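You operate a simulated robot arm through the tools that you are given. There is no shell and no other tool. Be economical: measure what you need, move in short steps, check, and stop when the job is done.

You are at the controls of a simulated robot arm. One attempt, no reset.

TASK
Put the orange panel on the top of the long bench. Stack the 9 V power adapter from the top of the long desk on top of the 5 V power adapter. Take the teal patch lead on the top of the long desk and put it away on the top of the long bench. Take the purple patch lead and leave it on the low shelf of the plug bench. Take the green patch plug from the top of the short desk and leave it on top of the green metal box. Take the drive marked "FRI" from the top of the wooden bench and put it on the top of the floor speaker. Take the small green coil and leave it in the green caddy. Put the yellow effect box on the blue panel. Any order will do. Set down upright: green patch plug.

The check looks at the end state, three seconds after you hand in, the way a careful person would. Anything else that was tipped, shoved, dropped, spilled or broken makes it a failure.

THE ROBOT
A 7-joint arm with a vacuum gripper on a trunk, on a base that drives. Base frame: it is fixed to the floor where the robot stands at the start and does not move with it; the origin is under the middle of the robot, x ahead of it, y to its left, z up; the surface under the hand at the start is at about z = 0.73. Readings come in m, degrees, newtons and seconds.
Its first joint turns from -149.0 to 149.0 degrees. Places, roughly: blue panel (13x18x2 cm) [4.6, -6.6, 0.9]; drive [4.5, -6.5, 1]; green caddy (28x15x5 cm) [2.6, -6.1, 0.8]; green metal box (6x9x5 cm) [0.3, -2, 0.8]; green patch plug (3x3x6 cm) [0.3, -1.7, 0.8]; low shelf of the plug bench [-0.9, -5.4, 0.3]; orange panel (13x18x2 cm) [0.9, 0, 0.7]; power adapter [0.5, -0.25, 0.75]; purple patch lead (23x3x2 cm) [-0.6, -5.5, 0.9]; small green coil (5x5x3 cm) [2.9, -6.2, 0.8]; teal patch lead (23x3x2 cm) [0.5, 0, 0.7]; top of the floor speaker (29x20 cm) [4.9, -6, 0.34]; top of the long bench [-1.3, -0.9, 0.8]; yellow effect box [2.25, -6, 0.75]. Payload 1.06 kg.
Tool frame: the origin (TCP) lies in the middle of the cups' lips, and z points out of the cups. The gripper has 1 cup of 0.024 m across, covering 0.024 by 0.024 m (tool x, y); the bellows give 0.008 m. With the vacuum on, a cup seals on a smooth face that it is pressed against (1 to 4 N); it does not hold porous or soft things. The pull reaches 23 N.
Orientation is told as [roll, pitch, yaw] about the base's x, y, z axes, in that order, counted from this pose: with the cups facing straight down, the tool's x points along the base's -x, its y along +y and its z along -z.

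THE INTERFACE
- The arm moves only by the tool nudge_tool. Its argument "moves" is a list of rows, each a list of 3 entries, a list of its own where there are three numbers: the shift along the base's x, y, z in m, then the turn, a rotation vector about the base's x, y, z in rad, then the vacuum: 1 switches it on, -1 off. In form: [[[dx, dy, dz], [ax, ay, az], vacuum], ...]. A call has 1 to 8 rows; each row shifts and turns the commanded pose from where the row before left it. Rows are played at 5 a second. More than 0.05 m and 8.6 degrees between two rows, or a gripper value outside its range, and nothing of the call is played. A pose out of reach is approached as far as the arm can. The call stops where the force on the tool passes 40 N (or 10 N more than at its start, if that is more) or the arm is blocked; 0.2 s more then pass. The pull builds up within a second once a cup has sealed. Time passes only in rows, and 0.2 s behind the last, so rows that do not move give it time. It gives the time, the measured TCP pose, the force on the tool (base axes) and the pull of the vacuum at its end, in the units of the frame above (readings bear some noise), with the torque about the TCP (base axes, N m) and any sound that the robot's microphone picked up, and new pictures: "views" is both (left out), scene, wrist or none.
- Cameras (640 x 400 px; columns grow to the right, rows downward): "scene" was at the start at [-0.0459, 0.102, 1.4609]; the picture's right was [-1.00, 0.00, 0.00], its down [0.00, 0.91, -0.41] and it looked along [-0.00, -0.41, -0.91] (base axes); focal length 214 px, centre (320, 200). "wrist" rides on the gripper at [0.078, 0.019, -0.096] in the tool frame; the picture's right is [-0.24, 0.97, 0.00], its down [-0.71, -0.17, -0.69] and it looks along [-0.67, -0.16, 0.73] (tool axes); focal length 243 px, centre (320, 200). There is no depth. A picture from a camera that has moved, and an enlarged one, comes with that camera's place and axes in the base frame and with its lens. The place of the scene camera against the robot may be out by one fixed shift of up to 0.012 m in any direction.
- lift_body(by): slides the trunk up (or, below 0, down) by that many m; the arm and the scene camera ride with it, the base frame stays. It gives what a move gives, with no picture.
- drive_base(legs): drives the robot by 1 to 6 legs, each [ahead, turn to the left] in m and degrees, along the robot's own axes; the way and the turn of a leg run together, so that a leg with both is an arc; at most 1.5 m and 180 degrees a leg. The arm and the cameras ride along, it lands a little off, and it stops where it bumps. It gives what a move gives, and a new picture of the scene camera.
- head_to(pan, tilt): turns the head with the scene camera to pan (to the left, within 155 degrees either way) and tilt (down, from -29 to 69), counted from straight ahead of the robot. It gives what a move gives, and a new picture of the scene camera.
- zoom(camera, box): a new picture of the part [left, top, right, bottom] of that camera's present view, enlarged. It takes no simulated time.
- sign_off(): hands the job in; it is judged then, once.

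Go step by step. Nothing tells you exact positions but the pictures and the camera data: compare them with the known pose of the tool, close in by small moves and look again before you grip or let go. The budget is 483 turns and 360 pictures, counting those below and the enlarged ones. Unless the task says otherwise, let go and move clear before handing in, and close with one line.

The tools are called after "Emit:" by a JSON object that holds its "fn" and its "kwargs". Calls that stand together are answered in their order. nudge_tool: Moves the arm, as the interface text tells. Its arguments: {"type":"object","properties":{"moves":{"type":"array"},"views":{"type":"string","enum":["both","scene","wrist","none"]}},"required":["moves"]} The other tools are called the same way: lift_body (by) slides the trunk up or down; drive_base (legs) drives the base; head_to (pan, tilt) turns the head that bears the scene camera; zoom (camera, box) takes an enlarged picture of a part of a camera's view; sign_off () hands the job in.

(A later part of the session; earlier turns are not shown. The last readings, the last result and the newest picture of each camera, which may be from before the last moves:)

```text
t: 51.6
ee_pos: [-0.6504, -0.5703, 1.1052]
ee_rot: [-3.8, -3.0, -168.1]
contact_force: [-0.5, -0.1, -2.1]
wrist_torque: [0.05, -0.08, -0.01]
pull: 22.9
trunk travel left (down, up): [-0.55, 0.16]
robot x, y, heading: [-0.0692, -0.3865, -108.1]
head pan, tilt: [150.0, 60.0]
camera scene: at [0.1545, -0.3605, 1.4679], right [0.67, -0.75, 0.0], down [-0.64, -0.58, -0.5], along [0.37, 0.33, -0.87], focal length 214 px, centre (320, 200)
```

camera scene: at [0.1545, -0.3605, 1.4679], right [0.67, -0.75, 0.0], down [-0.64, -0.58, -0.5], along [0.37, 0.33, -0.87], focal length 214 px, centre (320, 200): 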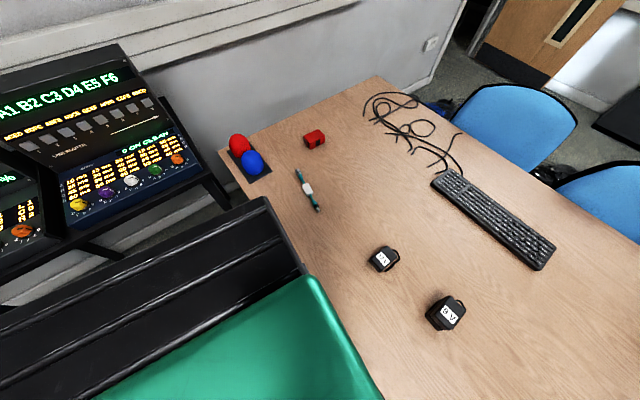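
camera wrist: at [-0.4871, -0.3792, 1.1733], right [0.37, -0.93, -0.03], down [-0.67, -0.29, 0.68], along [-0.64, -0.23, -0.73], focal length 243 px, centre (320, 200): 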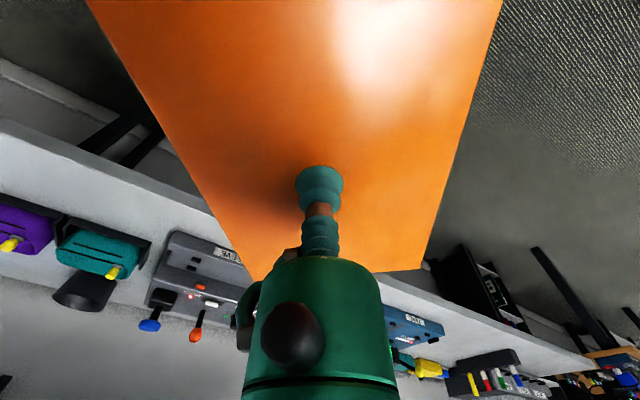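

Free and level again. Continuing ahead.

Emit:
{"fn": "drive_base", "kwargs": {"legs": [[0.12, 0]]}}

```text
t: 52.9
ee_pos: [-0.6872, -0.6872, 1.1061]
ee_rot: [-3.8, -3.2, -168.1]
contact_force: [0.1, 0.8, -3.0]
wrist_torque: [0.02, -0.05, -0.01]
pull: 22.8
trunk travel left (down, up): [-0.55, 0.16]
robot x, y, heading: [-0.1052, -0.5028, -108.3]
head pan, tilt: [150.0, 60.0]
camera scene: at [0.1179, -0.4765, 1.4677], right [0.67, -0.75, 0.0], down [-0.65, -0.58, -0.5], along [0.37, 0.33, -0.87], focal length 214 px, centre (320, 200)
```

scene: 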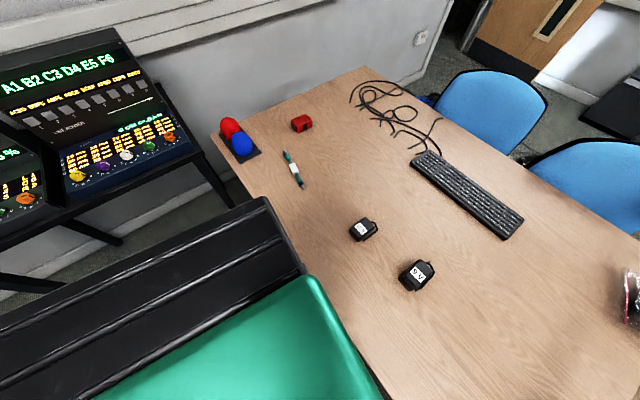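

Emit:
{"fn": "drive_base", "kwargs": {"legs": [[0.22, -10]]}}

Emit:
{"fn": "head_to", "kwargs": {"pan": -70, "tilt": 45}}

```text
t: 54.6
ee_pos: [-0.7973, -0.7884, 1.1067]
ee_rot: [-3.7, -3.2, -178.0]
contact_force: [-0.9, -0.9, -3.5]
wrist_torque: [-0.02, -0.03, 0.03]
pull: 23.2
trunk travel left (down, up): [-0.55, 0.16]
robot x, y, heading: [-0.1941, -0.7077, -118.2]
head pan, tilt: [150.0, 60.0]
camera scene: at [0.0329, -0.7201, 1.4677], right [0.53, -0.85, 0.0], down [-0.74, -0.46, -0.5], along [0.42, 0.26, -0.87], focal length 214 px, centre (320, 200)
```

scene: 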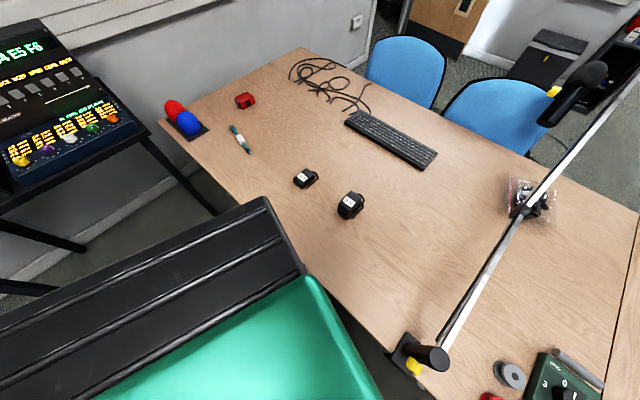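

```text
t: 57.7
ee_pos: [-0.7986, -0.7873, 1.1065]
ee_rot: [-3.6, -3.2, -178.1]
contact_force: [-0.8, 0.5, -3.7]
wrist_torque: [-0.02, -0.08, 0.0]
pull: 23.2
trunk travel left (down, up): [-0.55, 0.16]
robot x, y, heading: [-0.1973, -0.7067, -118.1]
head pan, tilt: [-70.0, 45.0]
camera scene: at [-0.104, -0.7435, 1.4871], right [0.14, 0.99, 0.0], down [0.7, -0.1, -0.71], along [-0.7, 0.1, -0.71], focal length 214 px, centre (320, 200)
```

scene: 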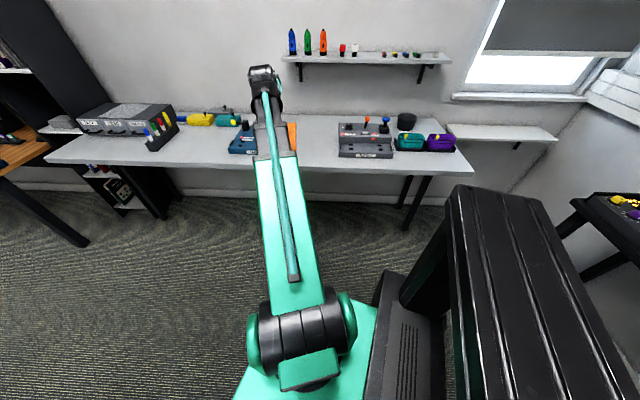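

Bench edge is at x≈-0.98 here. I'll level the tool and move the panel over the free spot, then look.

Emit:
{"fn": "nudge_tool", "kwargs": {"moves": [[[-0.03, 0.018, 0], [-0.063, -0.056, 0], 1], [[-0.045, 0.018, 0], [0, 0, 0], 1], [[-0.045, 0.018, 0], [0, 0, 0], 1], [[-0.045, 0.018, 0], [0, 0, 0], 1], [[-0.045, 0.018, 0], [0, 0, 0], 1], [[-0.045, 0.018, -0.01], [0, 0, 0], 1], [[-0.045, 0.018, -0.01], [0, 0, 0], 1]], "views": "both"}}

```text
t: 59.3
ee_pos: [-1.1011, -0.6638, 1.0861]
ee_rot: [0.0, -0.1, -178.1]
contact_force: [-0.5, 0.0, -2.9]
wrist_torque: [0.0, -0.02, -0.03]
pull: 22.5
trunk travel left (down, up): [-0.55, 0.16]
robot x, y, heading: [-0.1936, -0.7057, -117.8]
head pan, tilt: [-70.0, 45.0]
camera scene: at [-0.1047, -0.7433, 1.4872], right [0.14, 0.99, 0.0], down [0.7, -0.1, -0.71], along [-0.7, 0.1, -0.71], focal length 214 px, centre (320, 200)
camera wrist: at [-1.0228, -0.6798, 1.1811], right [-0.2, -0.98, 0.0], down [-0.71, 0.15, 0.69], along [-0.67, 0.14, -0.73], focal length 243 px, centre (320, 200)
```

scene: 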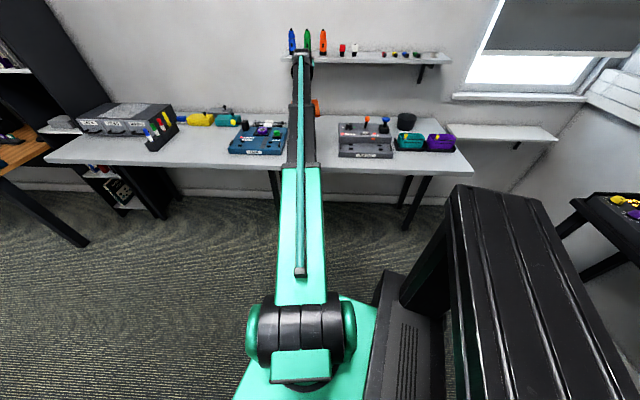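
wrist: 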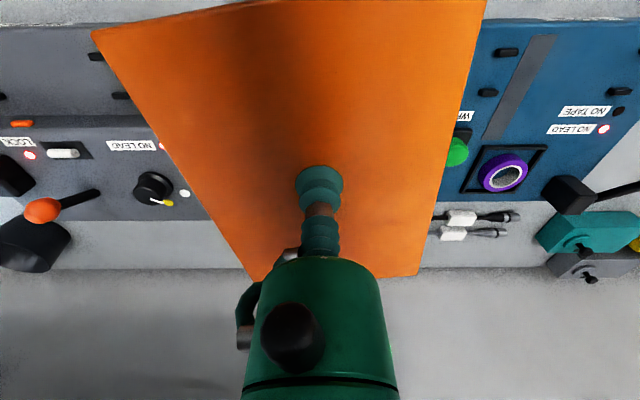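

The gap runs y from -0.84 to -0.50. I'll put the panel at about (-1.13, -0.615), leaving room for the lead beside it.

Emit:
{"fn": "nudge_tool", "kwargs": {"moves": [[[-0.029, 0.02, -0.02], [0, 0, 0], 1], [[0, 0.029, -0.03], [0, 0, 0], 1], [[0, 0, -0.05], [0, 0, 0], 1], [[0, 0, -0.05], [0, 0, 0], 1], [[0, 0, -0.04], [0, 0, 0], 1], [[0, 0, 0], [0, 0, 0], 1]], "views": "both"}}

```text
t: 60.7
ee_pos: [-1.126, -0.6138, 0.8951]
ee_rot: [0.0, -0.1, -178.1]
contact_force: [-0.9, 0.2, -2.7]
wrist_torque: [0.03, -0.05, -0.02]
pull: 23.2
trunk travel left (down, up): [-0.55, 0.16]
robot x, y, heading: [-0.1904, -0.7043, -118.1]
head pan, tilt: [-70.0, 45.0]
camera scene: at [-0.1043, -0.7434, 1.4872], right [0.14, 0.99, 0.0], down [0.7, -0.1, -0.71], along [-0.7, 0.1, -0.71], focal length 214 px, centre (320, 200)
camera wrist: at [-1.0466, -0.63, 0.9908], right [-0.2, -0.98, 0.0], down [-0.71, 0.15, 0.69], along [-0.67, 0.14, -0.73], focal length 243 px, centre (320, 200)
```

scene: 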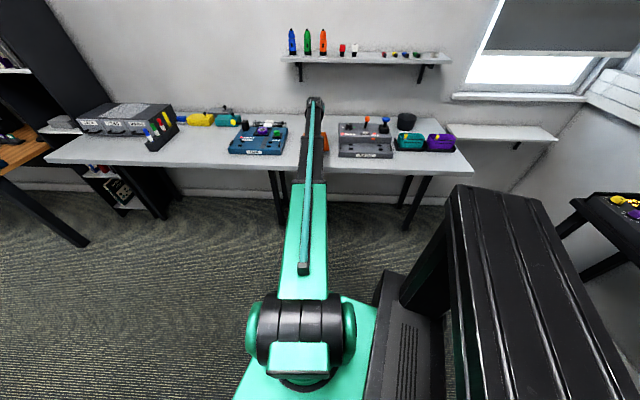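
wrist: 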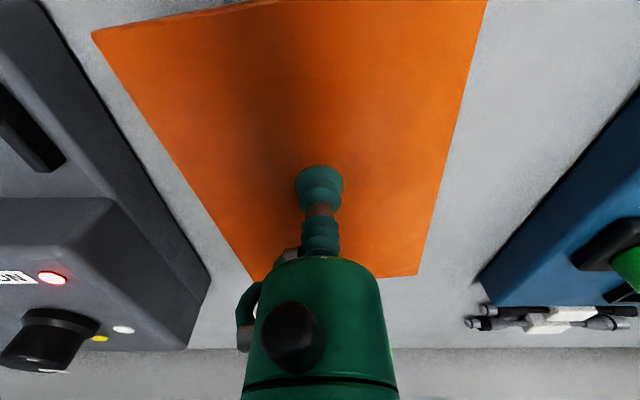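

Good clearance. Lowering to the bench.

Emit:
{"fn": "nudge_tool", "kwargs": {"moves": [[[0, 0, -0.03], [0, 0, 0], 1], [[0, 0, -0.02], [0, 0, 0], 1], [[0, 0, -0.01], [0, 0, 0], 1], [[0, 0, 0], [0, 0, 0], 1]], "views": "wrist"}}

```text
t: 61.4
ee_pos: [-1.1256, -0.6141, 0.8537]
ee_rot: [-0.1, -0.8, -178.0]
contact_force: [3.6, -1.2, 18.5]
wrist_torque: [-0.13, -0.04, 0.06]
pull: 22.8
trunk travel left (down, up): [-0.55, 0.16]
robot x, y, heading: [-0.1904, -0.706, -118.2]
head pan, tilt: [-70.0, 45.0]
stopped in row 3: the force on the tool passed its limit at 47 N (the readings are from after the stop); the commanded pose is now the measured one
camera wrist: at [-1.0459, -0.6301, 0.9479], right [-0.2, -0.98, 0.0], down [-0.71, 0.15, 0.69], along [-0.68, 0.14, -0.72], focal length 243 px, centre (320, 200)
```

wrist: 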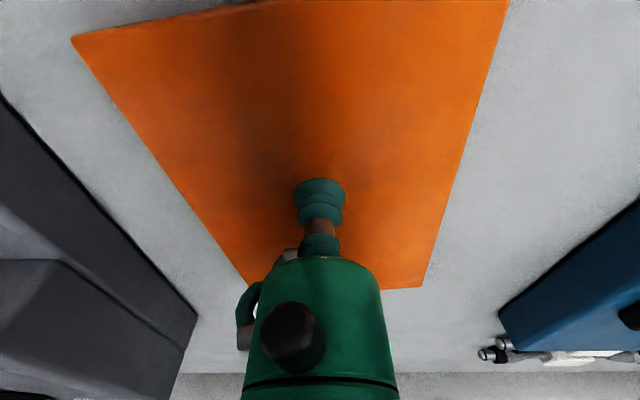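

On the bench (surface ≈0.84). Releasing.

Emit:
{"fn": "nudge_tool", "kwargs": {"moves": [[[0, 0, 0.002], [0, 0, 0], -1], [[0, 0, 0.0], [0, 0, 0], -1], [[0, 0, 0.0], [0, 0, 0], -1], [[0, 0, 0.002], [0, 0, 0], -1], [[0, 0, 0.02], [0, 0, 0], -1], [[0, 0, 0.05], [0, 0, 0], -1], [[0, 0, 0.05], [0, 0, 0], -1], [[0, 0, 0.05], [0, 0, 0], -1]], "views": "wrist"}}

```text
t: 63.2
ee_pos: [-1.1286, -0.6126, 1.0227]
ee_rot: [0.0, -0.4, -178.1]
contact_force: [-0.3, -0.1, -0.2]
wrist_torque: [-0.02, -0.01, 0.03]
pull: 0.0
trunk travel left (down, up): [-0.55, 0.16]
robot x, y, heading: [-0.1913, -0.7063, -118.2]
head pan, tilt: [-70.0, 45.0]
camera wrist: at [-1.0491, -0.6288, 1.1174], right [-0.2, -0.98, 0.0], down [-0.71, 0.15, 0.69], along [-0.68, 0.14, -0.72], focal length 243 px, centre (320, 200)
```

wrist: 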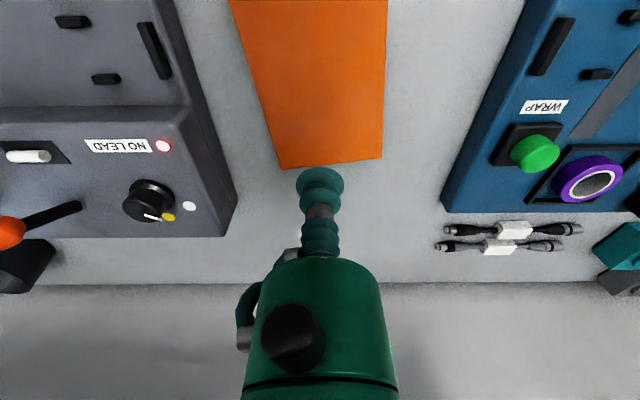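

Panel placed well. Next I'll fetch the teal lead; to keep the arm away from the mic post I'll turn the robot to face +y in the corridor. First raise and retract the arm and swing it to the front.

Emit:
{"fn": "nudge_tool", "kwargs": {"moves": [[[0.03, 0, 0.035], [0, 0, 0], -1], [[0.035, 0, 0.03], [0, 0, 0], -1], [[0.04, 0, 0.025], [0, 0, 0], -1], [[0.04, -0.02, 0.02], [0, 0, 0.04], -1], [[0.04, -0.025, 0], [0, 0, 0.1], -1], [[0.04, -0.025, 0], [0, 0, 0.12], -1], [[0.035, -0.03, 0], [0, 0, 0.12], -1]], "views": "none"}}

Emit:
{"fn": "nudge_tool", "kwargs": {"moves": [[[0.03, -0.04, 0], [0, 0, 0.1], -1], [[0.03, -0.04, 0], [0, 0, 0.1], -1], [[0.03, -0.04, 0], [0, 0, 0.1], -1], [[0.03, -0.04, 0], [0, 0, 0.1], -1], [[0.03, -0.04, 0], [0, 0, 0.1], -1], [[0.03, -0.035, 0], [0, 0, 0.1], -1], [[0.03, -0.03, 0], [0, 0, 0.1], -1]], "views": "none"}}

```text
t: 64.8
ee_pos: [-0.8678, -0.7148, 1.1317]
ee_rot: [0.0, -0.5, -156.2]
contact_force: [0.8, -0.6, 0.2]
wrist_torque: [0.01, 0.02, 0.03]
pull: 0.1
trunk travel left (down, up): [-0.55, 0.16]
robot x, y, heading: [-0.194, -0.7044, -118.6]
head pan, tilt: [-70.0, 45.0]
```

```text
t: 65.3
ee_pos: [-0.8287, -0.7683, 1.1332]
ee_rot: [-0.1, -1.0, -148.7]
contact_force: [-5.7, 2.2, -7.0]
wrist_torque: [-0.46, 0.01, 0.31]
pull: 0.1
trunk travel left (down, up): [-0.55, 0.16]
robot x, y, heading: [-0.198, -0.7051, -118.1]
head pan, tilt: [-70.0, 45.0]
stopped in row 2: the force on the tool passed its limit at 52 N (the readings are from after the stop); the commanded pose is now the measured one
```

Emit:
{"fn": "head_to", "kwargs": {"pan": -40, "tilt": 40}}

```text
t: 66.3
ee_pos: [-0.8275, -0.7687, 1.1342]
ee_rot: [-0.1, -1.0, -148.8]
contact_force: [-5.4, 0.4, -12.7]
wrist_torque: [-0.39, 0.37, 0.22]
pull: 0.0
trunk travel left (down, up): [-0.55, 0.16]
robot x, y, heading: [-0.195, -0.7085, -117.8]
head pan, tilt: [-40.0, 40.0]
camera scene: at [-0.1023, -0.7865, 1.4944], right [-0.37, 0.93, 0.0], down [0.6, 0.24, -0.77], along [-0.71, -0.28, -0.64], focal length 214 px, centre (320, 200)
```

scene: 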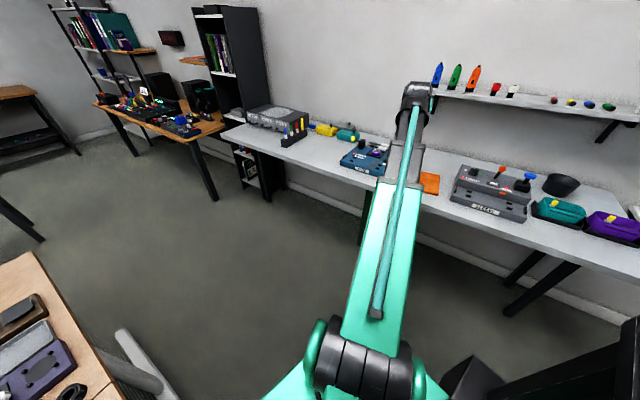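

The arm folds to its limit when close in and high, so I'll keep r≈0.75 and swing to the front.

Emit:
{"fn": "nudge_tool", "kwargs": {"moves": [[[-0.045, 0, 0], [0, 0, 0], -1], [[-0.045, 0, -0.01], [0, 0, 0], -1], [[-0.02, -0.04, -0.01], [0, 0, 0], -1], [[0.012, -0.045, 0], [0, 0, 0.05], -1], [[0.014, -0.045, 0], [0, 0, 0.08], -1], [[0.018, -0.045, 0], [0, 0, 0.08], -1], [[0.018, -0.045, 0], [0, 0, 0.08], -1], [[0.018, -0.045, 0], [0, 0, 0.08], -1]], "views": "none"}}

Emit:
{"fn": "nudge_tool", "kwargs": {"moves": [[[0.024, -0.042, 0], [0, 0, 0.07], -1], [[0.028, -0.04, 0], [0, 0, 0.07], -1], [[0.03, -0.038, 0], [0, 0, 0.07], -1], [[0.032, -0.036, 0], [0, 0, 0.07], -1], [[0.034, -0.034, 0], [0, 0, 0.07], -1], [[0.036, -0.032, 0], [0, 0, 0.07], -1], [[0.038, -0.03, 0], [0, 0, 0.07], -1]], "views": "none"}}

```text
t: 68.1
ee_pos: [-0.8587, -1.0363, 1.1149]
ee_rot: [-0.2, -1.1, -127.6]
contact_force: [-0.6, 0.2, 0.6]
wrist_torque: [-0.01, 0.01, 0.04]
pull: 0.0
trunk travel left (down, up): [-0.55, 0.16]
robot x, y, heading: [-0.1955, -0.7069, -118.2]
head pan, tilt: [-40.0, 40.0]
```

```text
t: 69.7
ee_pos: [-0.6344, -1.2881, 1.1144]
ee_rot: [-0.2, -0.9, -99.5]
contact_force: [-0.7, 0.2, -0.6]
wrist_torque: [-0.01, -0.01, 0.0]
pull: 0.1
trunk travel left (down, up): [-0.55, 0.16]
robot x, y, heading: [-0.1943, -0.7043, -118.1]
head pan, tilt: [-40.0, 40.0]
```

Emit:
{"fn": "drive_base", "kwargs": {"legs": [[0.3, 0], [0, -80], [0, -77]]}}

```text
t: 78.4
ee_pos: [-0.1686, -0.2568, 1.1143]
ee_rot: [-0.2, -0.9, 104.6]
contact_force: [0.1, 0.0, 0.5]
wrist_torque: [0.0, -0.03, 0.0]
pull: 0.1
trunk travel left (down, up): [-0.55, 0.16]
robot x, y, heading: [-0.3325, -0.9693, 85.9]
head pan, tilt: [-40.0, 40.0]
camera scene: at [-0.4485, -0.9488, 1.4944], right [0.72, -0.7, 0.0], down [-0.45, -0.46, -0.77], along [0.53, 0.55, -0.64], focal length 214 px, centre (320, 200)
```

scene: 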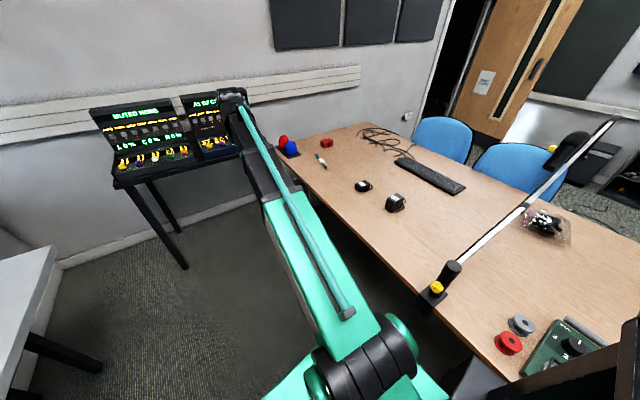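

Now facing +y with the desk on the right. I'll swing the arm over the desk side (away from the racks) before driving forward.

Emit:
{"fn": "nudge_tool", "kwargs": {"moves": [[[0.046, -0.016, 0], [0, 0, -0.07], -1], [[0.046, -0.018, 0], [0, 0, -0.07], -1], [[0.046, -0.02, 0], [0, 0, -0.07], -1], [[0.045, -0.022, 0], [0, 0, -0.07], -1], [[0.044, -0.024, 0], [0, 0, -0.07], -1], [[0.044, -0.026, 0], [0, 0, -0.07], -1], [[0.043, -0.028, 0], [0, 0, -0.07], -1], [[0.043, -0.03, 0], [0, 0, -0.07], -1]], "views": "none"}}

Emit:
{"fn": "drive_base", "kwargs": {"legs": [[0, -10], [0.42, 0]]}}

```text
refused: row 3 steps farther than a row can; nothing moved
```

```text
t: 81.7
ee_pos: [0.0512, 0.1125, 1.1151]
ee_rot: [-0.1, -0.9, 94.7]
contact_force: [0.3, 0.6, 0.3]
wrist_torque: [0.0, -0.02, -0.04]
pull: 0.0
trunk travel left (down, up): [-0.55, 0.16]
robot x, y, heading: [-0.235, -0.5588, 75.8]
head pan, tilt: [-40.0, 40.0]
camera scene: at [-0.3414, -0.5214, 1.4944], right [0.59, -0.81, 0.0], down [-0.52, -0.38, -0.77], along [0.62, 0.45, -0.64], focal length 214 px, centre (320, 200)
```

scene: 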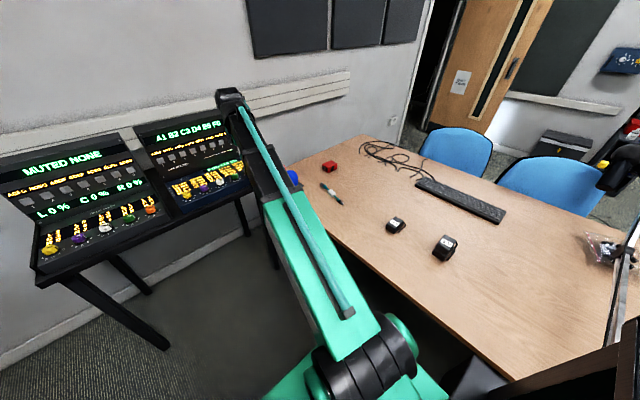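

(Noted: check row lengths and don't chain.) Moving over the teal lead now.

Emit:
{"fn": "nudge_tool", "kwargs": {"moves": [[[0.046, -0.014, 0], [0, 0, -0.1], -1], [[0.046, -0.014, 0], [0, 0, -0.1], -1], [[0.046, -0.014, 0], [0, 0, -0.1], -1], [[0.046, -0.014, -0.01], [0, 0, -0.1], -1], [[0.046, -0.014, -0.01], [0, 0, -0.1], -1], [[0.046, -0.014, -0.01], [0, 0, -0.1], -1], [[0.046, -0.014, -0.01], [0, 0, -0.1], -1], [[0.046, -0.014, -0.01], [0, 0, -0.1], -1]], "views": "wrist"}}

```text
t: 83.5
ee_pos: [0.4185, 0.0013, 1.0655]
ee_rot: [-0.1, -0.8, 48.8]
contact_force: [0.4, -0.5, -0.6]
wrist_torque: [-0.04, 0.03, 0.03]
pull: 0.1
trunk travel left (down, up): [-0.55, 0.16]
robot x, y, heading: [-0.2326, -0.5581, 76.1]
head pan, tilt: [-40.0, 40.0]
camera wrist: at [0.3513, -0.0459, 1.1597], right [-0.58, 0.82, 0.0], down [0.59, 0.41, 0.7], along [0.57, 0.4, -0.72], focal length 243 px, centre (320, 200)
```

wrist: 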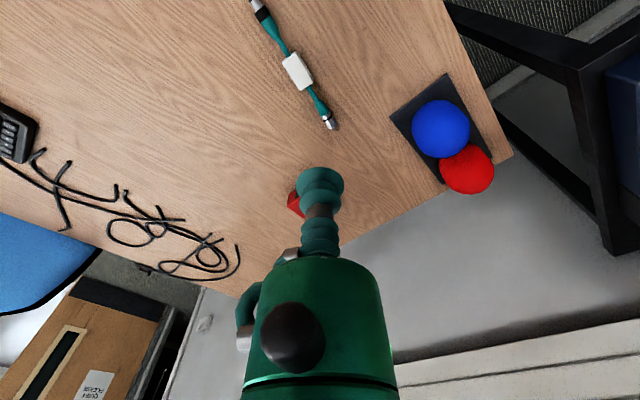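

Emit:
{"fn": "nudge_tool", "kwargs": {"moves": [[[0.024, -0.004, -0.04], [0, 0.014, 0], -1], [[0.024, -0.004, -0.04], [0, 0, 0], -1], [[0, 0, -0.05], [0, 0, 0], -1], [[0, 0, -0.05], [0, 0, 0], -1]], "views": "wrist"}}

```text
t: 84.5
ee_pos: [0.4694, -0.0093, 0.886]
ee_rot: [0.5, -0.4, 48.9]
contact_force: [-0.4, -0.3, 0.2]
wrist_torque: [0.01, -0.03, 0.03]
pull: 0.0
trunk travel left (down, up): [-0.55, 0.16]
robot x, y, heading: [-0.2294, -0.5575, 76.2]
head pan, tilt: [-40.0, 40.0]
camera wrist: at [0.4027, -0.056, 0.9808], right [-0.58, 0.82, 0.01], down [0.59, 0.41, 0.69], along [0.56, 0.4, -0.72], focal length 243 px, centre (320, 200)
```

wrist: 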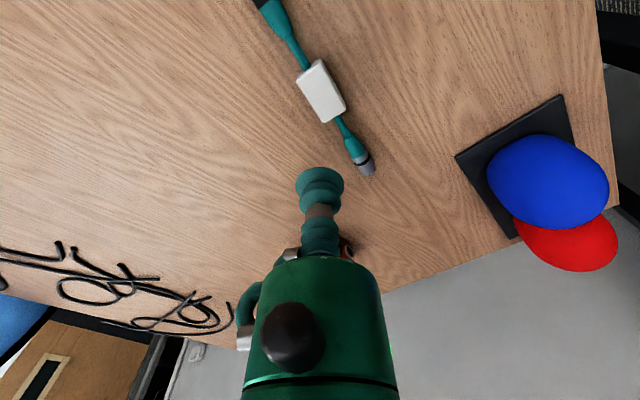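

Emit:
{"fn": "nudge_tool", "kwargs": {"moves": [[[-0.002, 0.002, -0.04], [0, 0, 0], 1], [[0, 0, -0.04], [0, 0, 0], 1], [[0, 0, -0.03], [0, 0, 0], 1], [[0, 0, 0], [0, 0, 0], 1]], "views": "wrist"}}

```text
t: 85.5
ee_pos: [0.467, -0.004, 0.7742]
ee_rot: [0.5, -0.3, 48.9]
contact_force: [-0.1, 0.1, -0.7]
wrist_torque: [-0.03, -0.02, -0.01]
pull: 0.1
trunk travel left (down, up): [-0.55, 0.16]
robot x, y, heading: [-0.236, -0.5635, 76.0]
head pan, tilt: [-40.0, 40.0]
camera wrist: at [0.4003, -0.0519, 0.8701], right [-0.58, 0.82, 0.01], down [0.6, 0.41, 0.69], along [0.56, 0.4, -0.72], focal length 243 px, centre (320, 200)
```

wrist: 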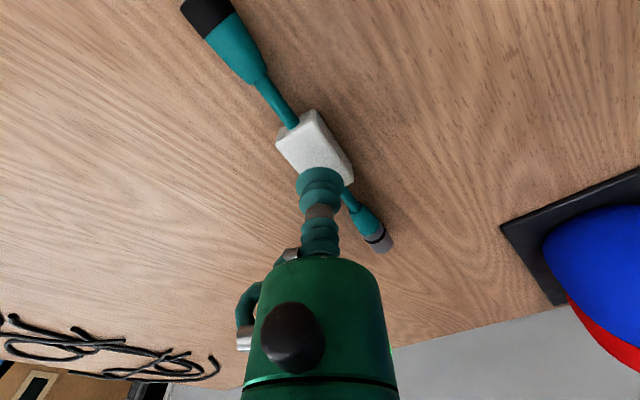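

Emit:
{"fn": "nudge_tool", "kwargs": {"moves": [[[0, 0, -0.012], [0, 0, 0], 1], [[0, 0, -0.006], [0, 0, 0], 1], [[0, 0, -0.004], [0, 0, 0], 1], [[0, 0, 0], [0, 0, 0], 1]], "views": "wrist"}}

```text
t: 86.5
ee_pos: [0.4664, -0.0055, 0.7529]
ee_rot: [0.4, -0.4, 48.9]
contact_force: [-0.6, -0.5, -0.5]
wrist_torque: [-0.01, 0.0, 0.02]
pull: 0.1
trunk travel left (down, up): [-0.55, 0.16]
robot x, y, heading: [-0.2352, -0.5645, 76.1]
head pan, tilt: [-40.0, 40.0]
camera wrist: at [0.4, -0.0523, 0.8487], right [-0.58, 0.82, 0.01], down [0.6, 0.41, 0.69], along [0.56, 0.4, -0.72], focal length 243 px, centre (320, 200)
```

wrist: 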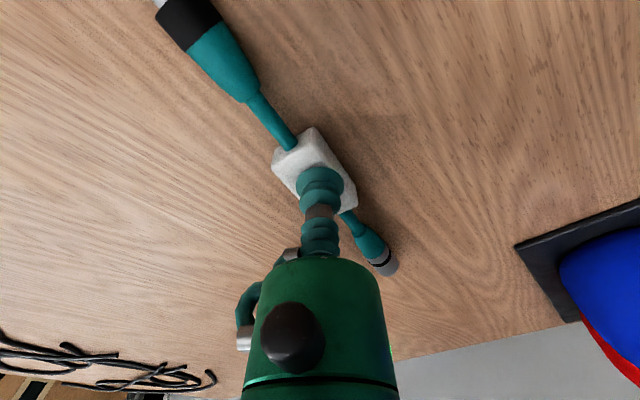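

Emit:
{"fn": "nudge_tool", "kwargs": {"moves": [[[0, 0, -0.003], [0, 0, 0], 1], [[0, 0, -0.003], [0, 0, 0], 1], [[0, 0, -0.003], [0, 0, 0], 1], [[0, 0, 0], [0, 0, 0], 1]], "views": "none"}}

```text
t: 87.5
ee_pos: [0.4654, -0.0059, 0.7442]
ee_rot: [0.3, -0.6, 48.9]
contact_force: [4.8, 4.2, 16.5]
wrist_torque: [-0.2, -0.03, 0.06]
pull: 23.0
trunk travel left (down, up): [-0.55, 0.16]
robot x, y, heading: [-0.2329, -0.5595, 76.3]
head pan, tilt: [-40.0, 40.0]
```

Sealed. Lift, then back the robot off from the racks.

Emit:
{"fn": "nudge_tool", "kwargs": {"moves": [[[0, 0, 0.04], [0, 0, 0], 1], [[0, 0, 0.05], [0, 0, 0], 1], [[0, 0, 0.05], [0, 0, 0], 1], [[0, 0, 0.05], [0, 0, 0], 1], [[-0.03, -0.03, 0.025], [0, 0, 0], 1], [[-0.03, -0.03, 0.025], [0, 0, 0], 1], [[-0.03, -0.03, 0.02], [0, 0, 0], 1]], "views": "wrist"}}

```text
t: 89.0
ee_pos: [0.3753, -0.1003, 1.0056]
ee_rot: [0.5, -0.3, 48.9]
contact_force: [0.2, -0.1, 0.0]
wrist_torque: [0.0, -0.04, -0.01]
pull: 22.9
trunk travel left (down, up): [-0.55, 0.16]
robot x, y, heading: [-0.2324, -0.5597, 76.1]
head pan, tilt: [-40.0, 40.0]
camera wrist: at [0.3099, -0.148, 1.0998], right [-0.58, 0.82, 0.01], down [0.6, 0.41, 0.69], along [0.56, 0.4, -0.72], focal length 243 px, centre (320, 200)
```

wrist: 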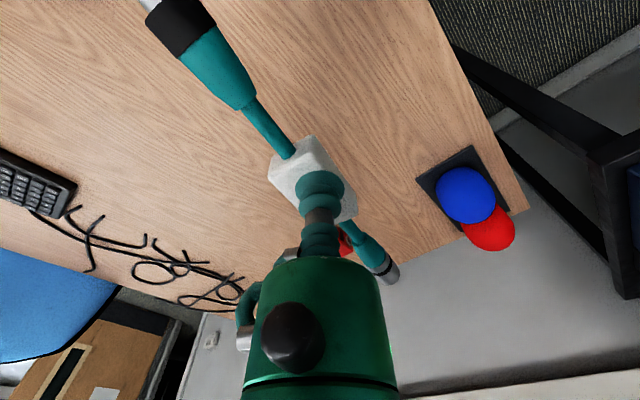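

Emit:
{"fn": "drive_base", "kwargs": {"legs": [[-0.4, 0]]}}

```text
t: 91.6
ee_pos: [0.2796, -0.498, 1.0036]
ee_rot: [0.5, -0.5, 48.6]
contact_force: [0.5, -0.1, -1.3]
wrist_torque: [0.0, -0.03, 0.01]
pull: 22.9
trunk travel left (down, up): [-0.55, 0.16]
robot x, y, heading: [-0.3326, -0.9559, 75.8]
head pan, tilt: [-40.0, 40.0]
camera scene: at [-0.4398, -0.9164, 1.4944], right [0.59, -0.81, 0.0], down [-0.52, -0.38, -0.77], along [0.62, 0.45, -0.64], focal length 214 px, centre (320, 200)
```

scene: 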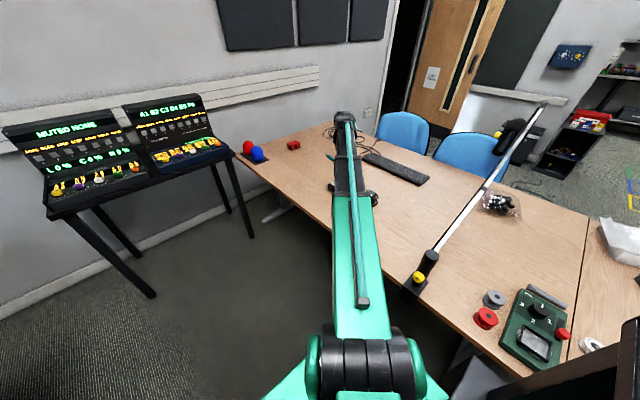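

Emit:
{"fn": "drive_base", "kwargs": {"legs": [[0, 113]]}}

```text
t: 96.7
ee_pos: [-0.9987, -0.5821, 1.005]
ee_rot: [0.6, -0.4, 162.6]
contact_force: [0.1, 0.3, 0.3]
wrist_torque: [0.02, 0.03, -0.01]
pull: 0.1
trunk travel left (down, up): [-0.55, 0.16]
robot x, y, heading: [-0.3347, -0.9538, -169.9]
head pan, tilt: [-40.0, 40.0]
camera scene: at [-0.3328, -1.0809, 1.4944], right [0.5, 0.86, 0.0], down [0.56, -0.32, -0.77], along [-0.66, 0.38, -0.64], focal length 214 px, centre (320, 200)
```

scene: 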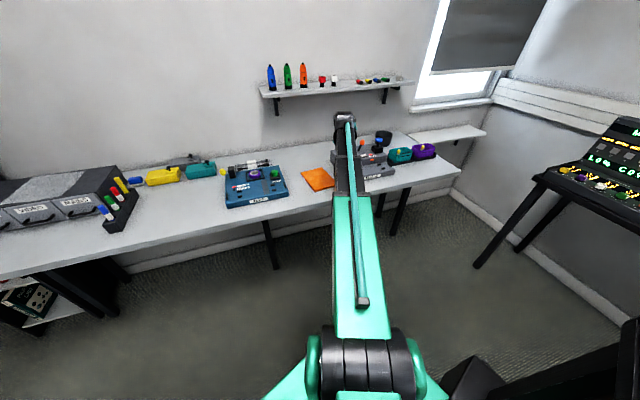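

The vacuum is lost: the lead fell off during the turn. I need to find it.

Emit:
{"fn": "nudge_tool", "kwargs": {"moves": [[[0, 0, 0], [0, 0, 0], -1]], "views": "wrist"}}

Emit:
{"fn": "head_to", "kwargs": {"pan": -100, "tilt": 45}}

Emit:
{"fn": "head_to", "kwargs": {"pan": -145, "tilt": 45}}

```text
t: 97.1
ee_pos: [-0.9977, -0.5813, 1.0039]
ee_rot: [0.4, -0.5, 162.6]
contact_force: [-0.9, 0.4, 0.1]
wrist_torque: [0.01, -0.03, -0.01]
pull: 0.0
trunk travel left (down, up): [-0.55, 0.16]
robot x, y, heading: [-0.3307, -0.9565, -170.1]
head pan, tilt: [-40.0, 40.0]
camera wrist: at [-0.9287, -0.6226, 1.0995], right [-0.52, -0.86, 0.01], down [-0.62, 0.38, 0.69], along [-0.59, 0.35, -0.72], focal length 243 px, centre (320, 200)
```

wrist: 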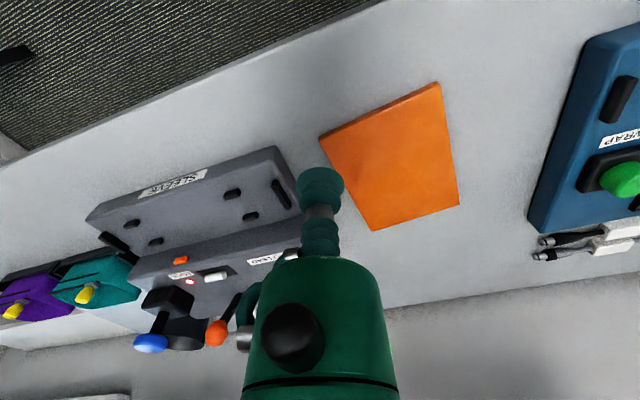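

```text
t: 98.4
ee_pos: [-0.9984, -0.5825, 1.0053]
ee_rot: [0.5, -0.4, 162.7]
contact_force: [0.2, 0.8, -1.3]
wrist_torque: [-0.03, -0.05, 0.01]
pull: 0.2
trunk travel left (down, up): [-0.55, 0.16]
robot x, y, heading: [-0.3302, -0.9554, -170.1]
head pan, tilt: [-100.0, 45.0]
camera scene: at [-0.2591, -1.0423, 1.4871], right [1.0, 0.0, 0.0], down [0.0, -0.71, -0.71], along [0.0, 0.71, -0.71], focal length 214 px, centre (320, 200)
```

scene: 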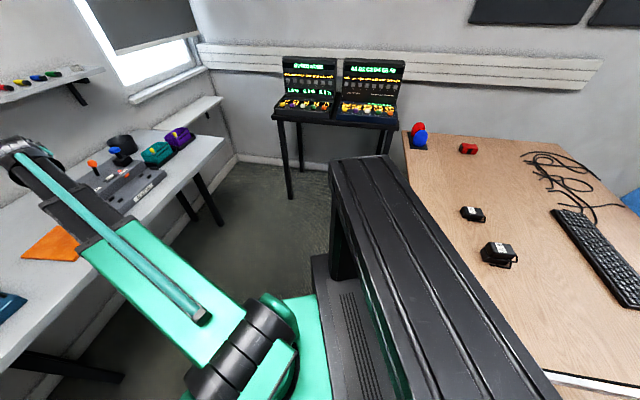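

```text
t: 99.5
ee_pos: [-0.9986, -0.5819, 1.0038]
ee_rot: [0.5, -0.4, 162.6]
contact_force: [0.8, 0.7, -0.4]
wrist_torque: [0.03, -0.01, -0.03]
pull: 0.1
trunk travel left (down, up): [-0.55, 0.16]
robot x, y, heading: [-0.3272, -0.954, -170.4]
head pan, tilt: [-145.0, 45.0]
camera scene: at [-0.2017, -1.0662, 1.4871], right [0.71, -0.71, 0.0], down [-0.5, -0.5, -0.71], along [0.5, 0.5, -0.71], focal length 214 px, centre (320, 200)
```

scene: 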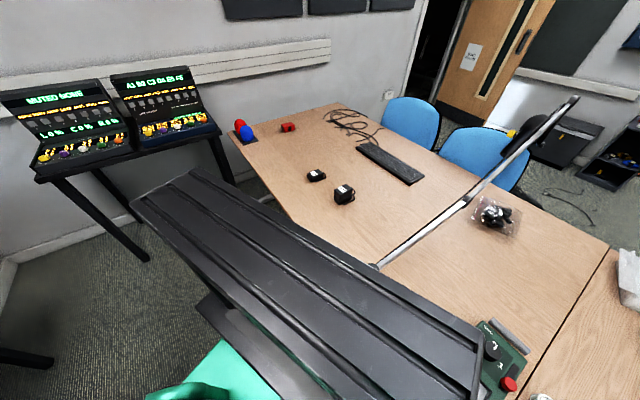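

Emit:
{"fn": "zoom", "kwargs": {"camera": "scene", "box": [0, 120, 440, 400]}}

Emit:
{"fn": "head_to", "kwargs": {"pan": -85, "tilt": 60}}

Emit:
{"fn": "head_to", "kwargs": {"pan": 120, "tilt": 50}}

```text
1.43 times, centred on (220, 260) of scene
camera zoom: at [-0.2017, -1.0662, 1.4871], right [0.71, -0.71, 0.0], down [-0.5, -0.5, -0.71], along [0.5, 0.5, -0.71], focal length 306 px, centre (463, 114)
```

zoom: 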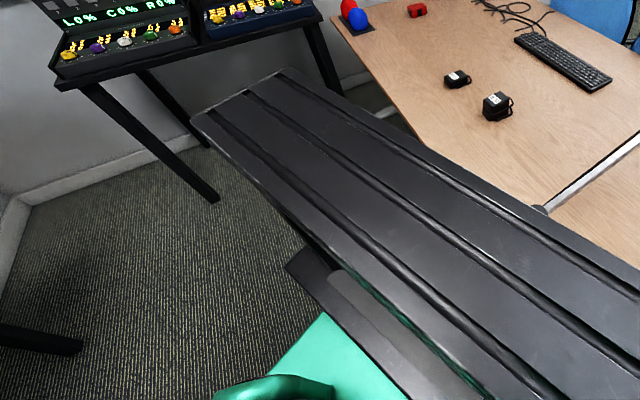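

```text
t: 100.8
ee_pos: [-0.9974, -0.5817, 1.0046]
ee_rot: [0.5, -0.4, 162.5]
contact_force: [-0.7, 0.5, 0.3]
wrist_torque: [0.01, -0.01, 0.0]
pull: 0.0
trunk travel left (down, up): [-0.55, 0.16]
robot x, y, heading: [-0.3311, -0.9552, -170.1]
head pan, tilt: [-85.0, 60.0]
camera scene: at [-0.2763, -1.0591, 1.4677], right [0.97, 0.26, 0.0], down [0.22, -0.84, -0.5], along [-0.13, 0.48, -0.87], focal length 214 px, centre (320, 200)
```

scene: 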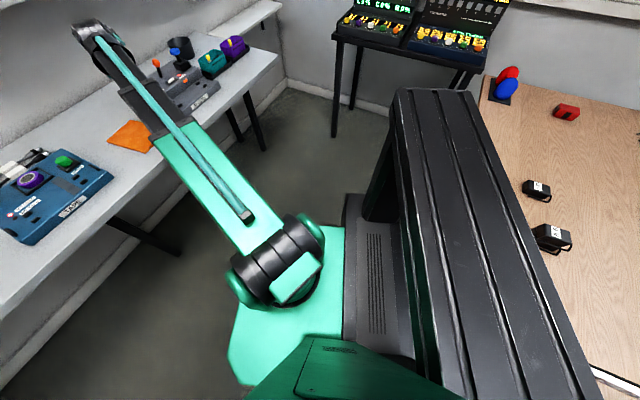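

```text
t: 103.8
ee_pos: [-0.9994, -0.582, 1.0049]
ee_rot: [0.4, -0.3, 162.7]
contact_force: [0.1, -0.6, -0.2]
wrist_torque: [0.04, 0.0, -0.04]
pull: 0.0
trunk travel left (down, up): [-0.55, 0.16]
robot x, y, heading: [-0.3316, -0.9577, -170.2]
head pan, tilt: [120.0, 50.0]
camera scene: at [-0.2099, -1.1827, 1.4802], right [-0.77, -0.64, 0.0], down [-0.49, 0.59, -0.64], along [0.41, -0.49, -0.77], focal length 214 px, centre (320, 200)
```

scene: 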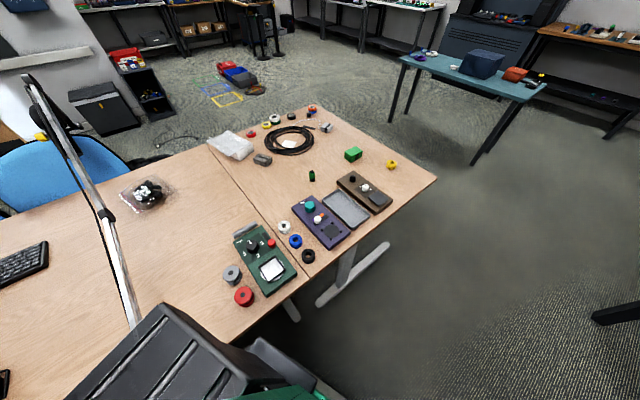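

Not visible; it's probably hidden behind the column. I'll turn back part way to look at the floor and desk edge.

Emit:
{"fn": "drive_base", "kwargs": {"legs": [[0, -75]]}}

Emit:
{"fn": "head_to", "kwargs": {"pan": -45, "tilt": 50}}

Emit:
{"fn": "head_to", "kwargs": {"pan": 10, "tilt": 50}}

```text
t: 107.5
ee_pos: [-0.1404, -0.2158, 1.0046]
ee_rot: [0.6, -0.4, 87.3]
contact_force: [0.3, 0.1, -0.4]
wrist_torque: [0.01, -0.01, -0.03]
pull: 0.0
trunk travel left (down, up): [-0.55, 0.16]
robot x, y, heading: [-0.3361, -0.9557, 114.6]
head pan, tilt: [120.0, 50.0]
camera scene: at [-0.5132, -1.1381, 1.4802], right [-0.81, 0.58, 0.0], down [0.44, 0.62, -0.64], along [-0.37, -0.52, -0.77], focal length 214 px, centre (320, 200)
```

scene: 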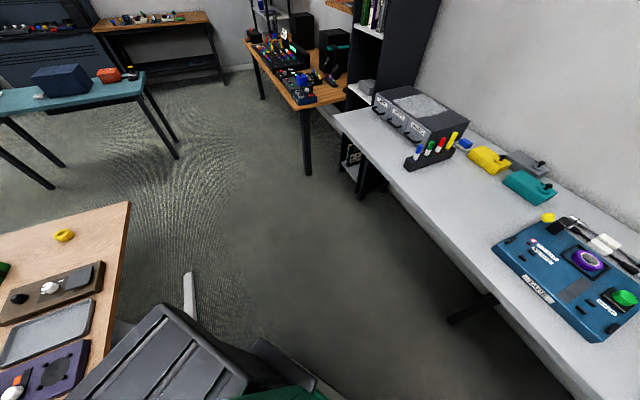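

```text
t: 110.0
ee_pos: [-0.1408, -0.2156, 1.0049]
ee_rot: [0.5, -0.4, 87.3]
contact_force: [0.9, 0.4, -0.5]
wrist_torque: [-0.03, 0.01, 0.01]
pull: 0.0
trunk travel left (down, up): [-0.55, 0.16]
robot x, y, heading: [-0.329, -0.9555, 114.5]
head pan, tilt: [-45.0, 50.0]
camera scene: at [-0.4417, -1.0032, 1.4802], right [0.94, -0.35, 0.0], down [-0.27, -0.72, -0.64], along [0.22, 0.6, -0.77], focal length 214 px, centre (320, 200)
```

scene: 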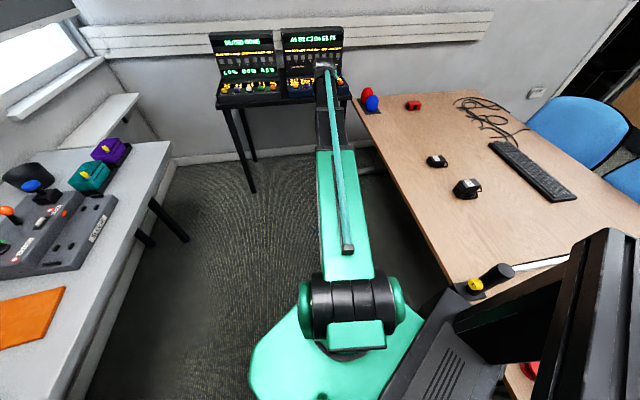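

```text
t: 111.2
ee_pos: [-0.14, -0.2145, 1.005]
ee_rot: [0.5, -0.4, 87.3]
contact_force: [0.3, -0.4, 0.6]
wrist_torque: [0.0, 0.04, 0.01]
pull: 0.0
trunk travel left (down, up): [-0.55, 0.16]
robot x, y, heading: [-0.3312, -0.9553, 114.5]
head pan, tilt: [10.0, 50.0]
camera scene: at [-0.5122, -1.0119, 1.4802], right [0.82, 0.57, 0.0], down [0.43, -0.63, -0.64], along [-0.36, 0.53, -0.77], focal length 214 px, centre (320, 200)
```

scene: 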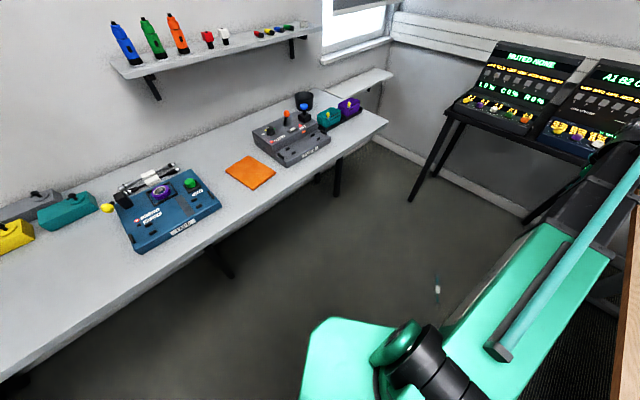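

Found it: the lead lies on the floor near (-0.14, -0.19). I'll zoom in on it.

Emit:
{"fn": "zoom", "kwargs": {"camera": "scene", "box": [390, 250, 490, 330]}}

Emit:
{"fn": "nudge_tool", "kwargs": {"moves": [[[0, 0, 0], [0, 0, 0], -1]], "views": "wrist"}}

```text
5.00 times, centred on (440, 290) of scene
camera zoom: at [-0.5122, -1.0119, 1.4802], right [0.82, 0.57, 0.0], down [0.43, -0.63, -0.64], along [-0.36, 0.53, -0.77], focal length 1072 px, centre (-280, -250)
```

zoom: 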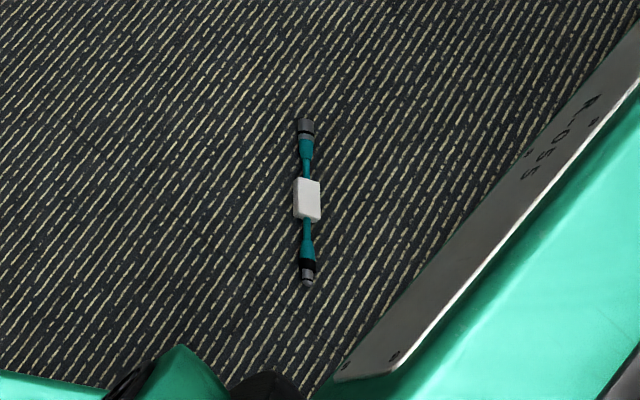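

```text
t: 111.7
ee_pos: [-0.1392, -0.2167, 1.0037]
ee_rot: [0.5, -0.4, 87.2]
contact_force: [-0.6, -0.3, 0.1]
wrist_torque: [-0.01, 0.03, -0.01]
pull: 0.1
trunk travel left (down, up): [-0.55, 0.16]
robot x, y, heading: [-0.3338, -0.9545, 114.5]
head pan, tilt: [10.0, 50.0]
camera wrist: at [-0.1617, -0.2935, 1.0995], right [-0.96, 0.28, 0.01], down [0.21, 0.69, 0.69], along [0.19, 0.66, -0.72], focal length 243 px, centre (320, 200)
```

wrist: 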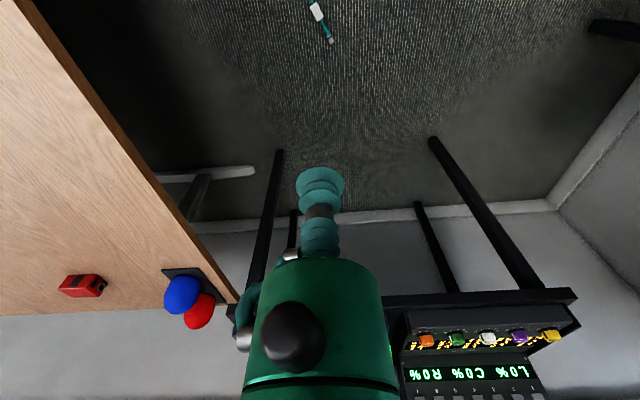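

Lead centre ≈(-0.134, -0.187) on the floor, lying at ~105°. Lowering the trunk to reach it.

Emit:
{"fn": "nudge_tool", "kwargs": {"moves": [[[0.004, 0.028, 0], [0, 0, 0], -1]], "views": "none"}}

Emit:
{"fn": "lift_body", "kwargs": {"by": -0.5}}

Emit:
{"fn": "nudge_tool", "kwargs": {"moves": [[[0, 0, 0], [0, 0, 0], -1]], "views": "both"}}

```text
t: 112.0
ee_pos: [-0.1355, -0.188, 1.0039]
ee_rot: [0.6, -0.4, 87.3]
contact_force: [0.3, 0.4, -0.7]
wrist_torque: [-0.03, 0.01, 0.01]
pull: 0.0
trunk travel left (down, up): [-0.55, 0.16]
robot x, y, heading: [-0.3313, -0.9541, 114.6]
head pan, tilt: [10.0, 50.0]
```

```text
refused: -0.5 is not a number from -0.4 to 0.4
```

```text
t: 112.5
ee_pos: [-0.1348, -0.1869, 1.0035]
ee_rot: [0.5, -0.4, 87.3]
contact_force: [0.5, -0.1, 1.0]
wrist_torque: [0.0, 0.01, -0.02]
pull: 0.2
trunk travel left (down, up): [-0.55, 0.16]
robot x, y, heading: [-0.3328, -0.9522, 114.5]
head pan, tilt: [10.0, 50.0]
camera scene: at [-0.5123, -1.0121, 1.4802], right [0.82, 0.57, 0.0], down [0.43, -0.63, -0.64], along [-0.36, 0.53, -0.77], focal length 214 px, centre (320, 200)
camera wrist: at [-0.1569, -0.2657, 1.0986], right [-0.96, 0.28, 0.01], down [0.21, 0.69, 0.69], along [0.19, 0.66, -0.72], focal length 243 px, centre (320, 200)
```

scene: 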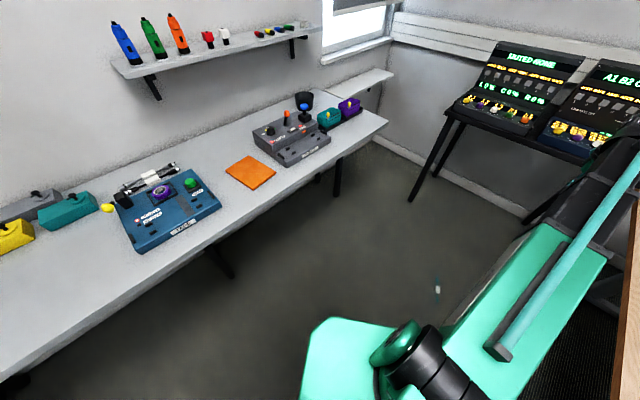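
wrist: 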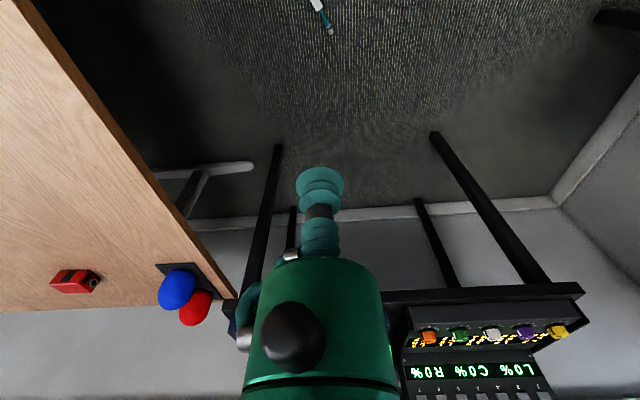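

Emit:
{"fn": "lift_body", "kwargs": {"by": -0.4}}

Emit:
{"fn": "nudge_tool", "kwargs": {"moves": [[[0, 0, 0], [0, 0, 0], -1]], "views": "wrist"}}

```text
t: 116.3
ee_pos: [-0.1348, -0.1867, 0.6031]
ee_rot: [0.5, -0.4, 87.3]
contact_force: [-0.1, -0.6, 0.4]
wrist_torque: [0.0, 0.03, 0.01]
pull: 0.0
trunk travel left (down, up): [-0.15, 0.56]
robot x, y, heading: [-0.3277, -0.954, 114.5]
head pan, tilt: [10.0, 50.0]
```

```text
t: 116.7
ee_pos: [-0.1345, -0.1865, 0.6025]
ee_rot: [0.5, -0.5, 87.3]
contact_force: [0.4, 0.6, -0.8]
wrist_torque: [-0.01, -0.03, -0.04]
pull: 0.1
trunk travel left (down, up): [-0.15, 0.56]
robot x, y, heading: [-0.3332, -0.9579, 114.6]
head pan, tilt: [10.0, 50.0]
camera wrist: at [-0.1568, -0.2656, 0.6986], right [-0.96, 0.28, 0.01], down [0.21, 0.69, 0.69], along [0.19, 0.66, -0.72], focal length 243 px, centre (320, 200)
```

wrist: 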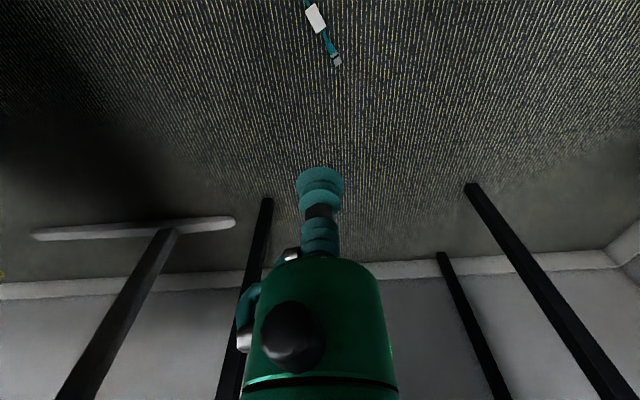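

Emit:
{"fn": "lift_body", "kwargs": {"by": -0.15}}

Emit:
{"fn": "nudge_tool", "kwargs": {"moves": [[[0.005, -0.004, -0.045], [0, 0, 0], -1], [[0, 0, -0.05], [0, 0, 0], -1], [[0, 0, -0.05], [0, 0, 0], -1], [[0, 0, -0.05], [0, 0, 0], -1], [[0, 0, -0.05], [0, 0, 0], -1], [[0, 0, -0.05], [0, 0, 0], -1]], "views": "both"}}

```text
t: 118.4
ee_pos: [-0.135, -0.1871, 0.4526]
ee_rot: [0.5, -0.4, 87.3]
contact_force: [0.3, 0.0, -0.3]
wrist_torque: [-0.01, -0.01, 0.02]
pull: 0.1
trunk travel left (down, up): [0.0, 0.71]
robot x, y, heading: [-0.3313, -0.9559, 114.6]
head pan, tilt: [10.0, 50.0]
```

```text
t: 119.8
ee_pos: [-0.1297, -0.1945, 0.1576]
ee_rot: [0.4, -0.4, 87.4]
contact_force: [0.4, -0.2, -0.1]
wrist_torque: [0.03, 0.03, 0.01]
pull: 0.1
trunk travel left (down, up): [0.0, 0.71]
robot x, y, heading: [-0.3318, -0.9585, 114.4]
head pan, tilt: [10.0, 50.0]
camera scene: at [-0.5123, -1.0121, 0.9303], right [0.82, 0.57, 0.0], down [0.43, -0.63, -0.64], along [-0.36, 0.53, -0.77], focal length 214 px, centre (320, 200)
camera wrist: at [-0.1512, -0.2714, 0.2533], right [-0.96, 0.28, 0.01], down [0.21, 0.69, 0.69], along [0.19, 0.66, -0.72], focal length 243 px, centre (320, 200)
```

scene: 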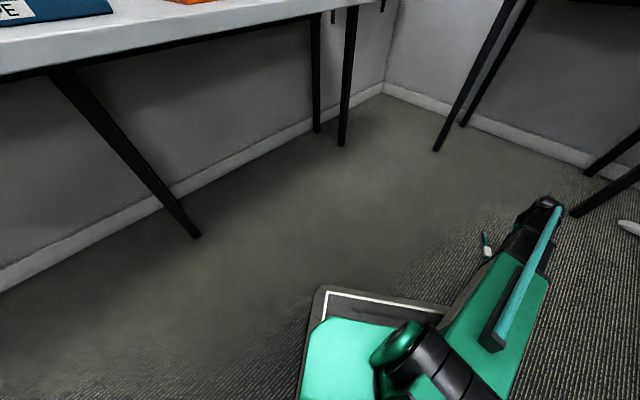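
wrist: 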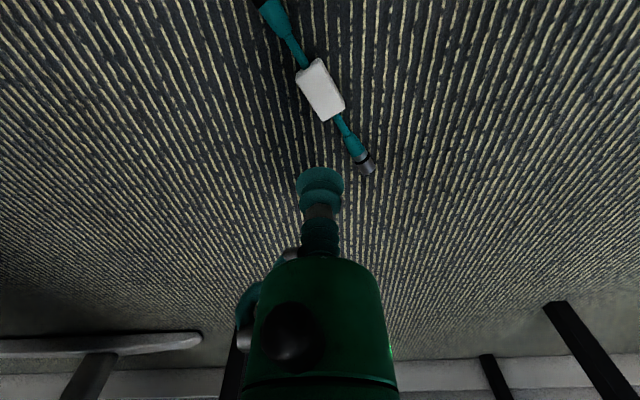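

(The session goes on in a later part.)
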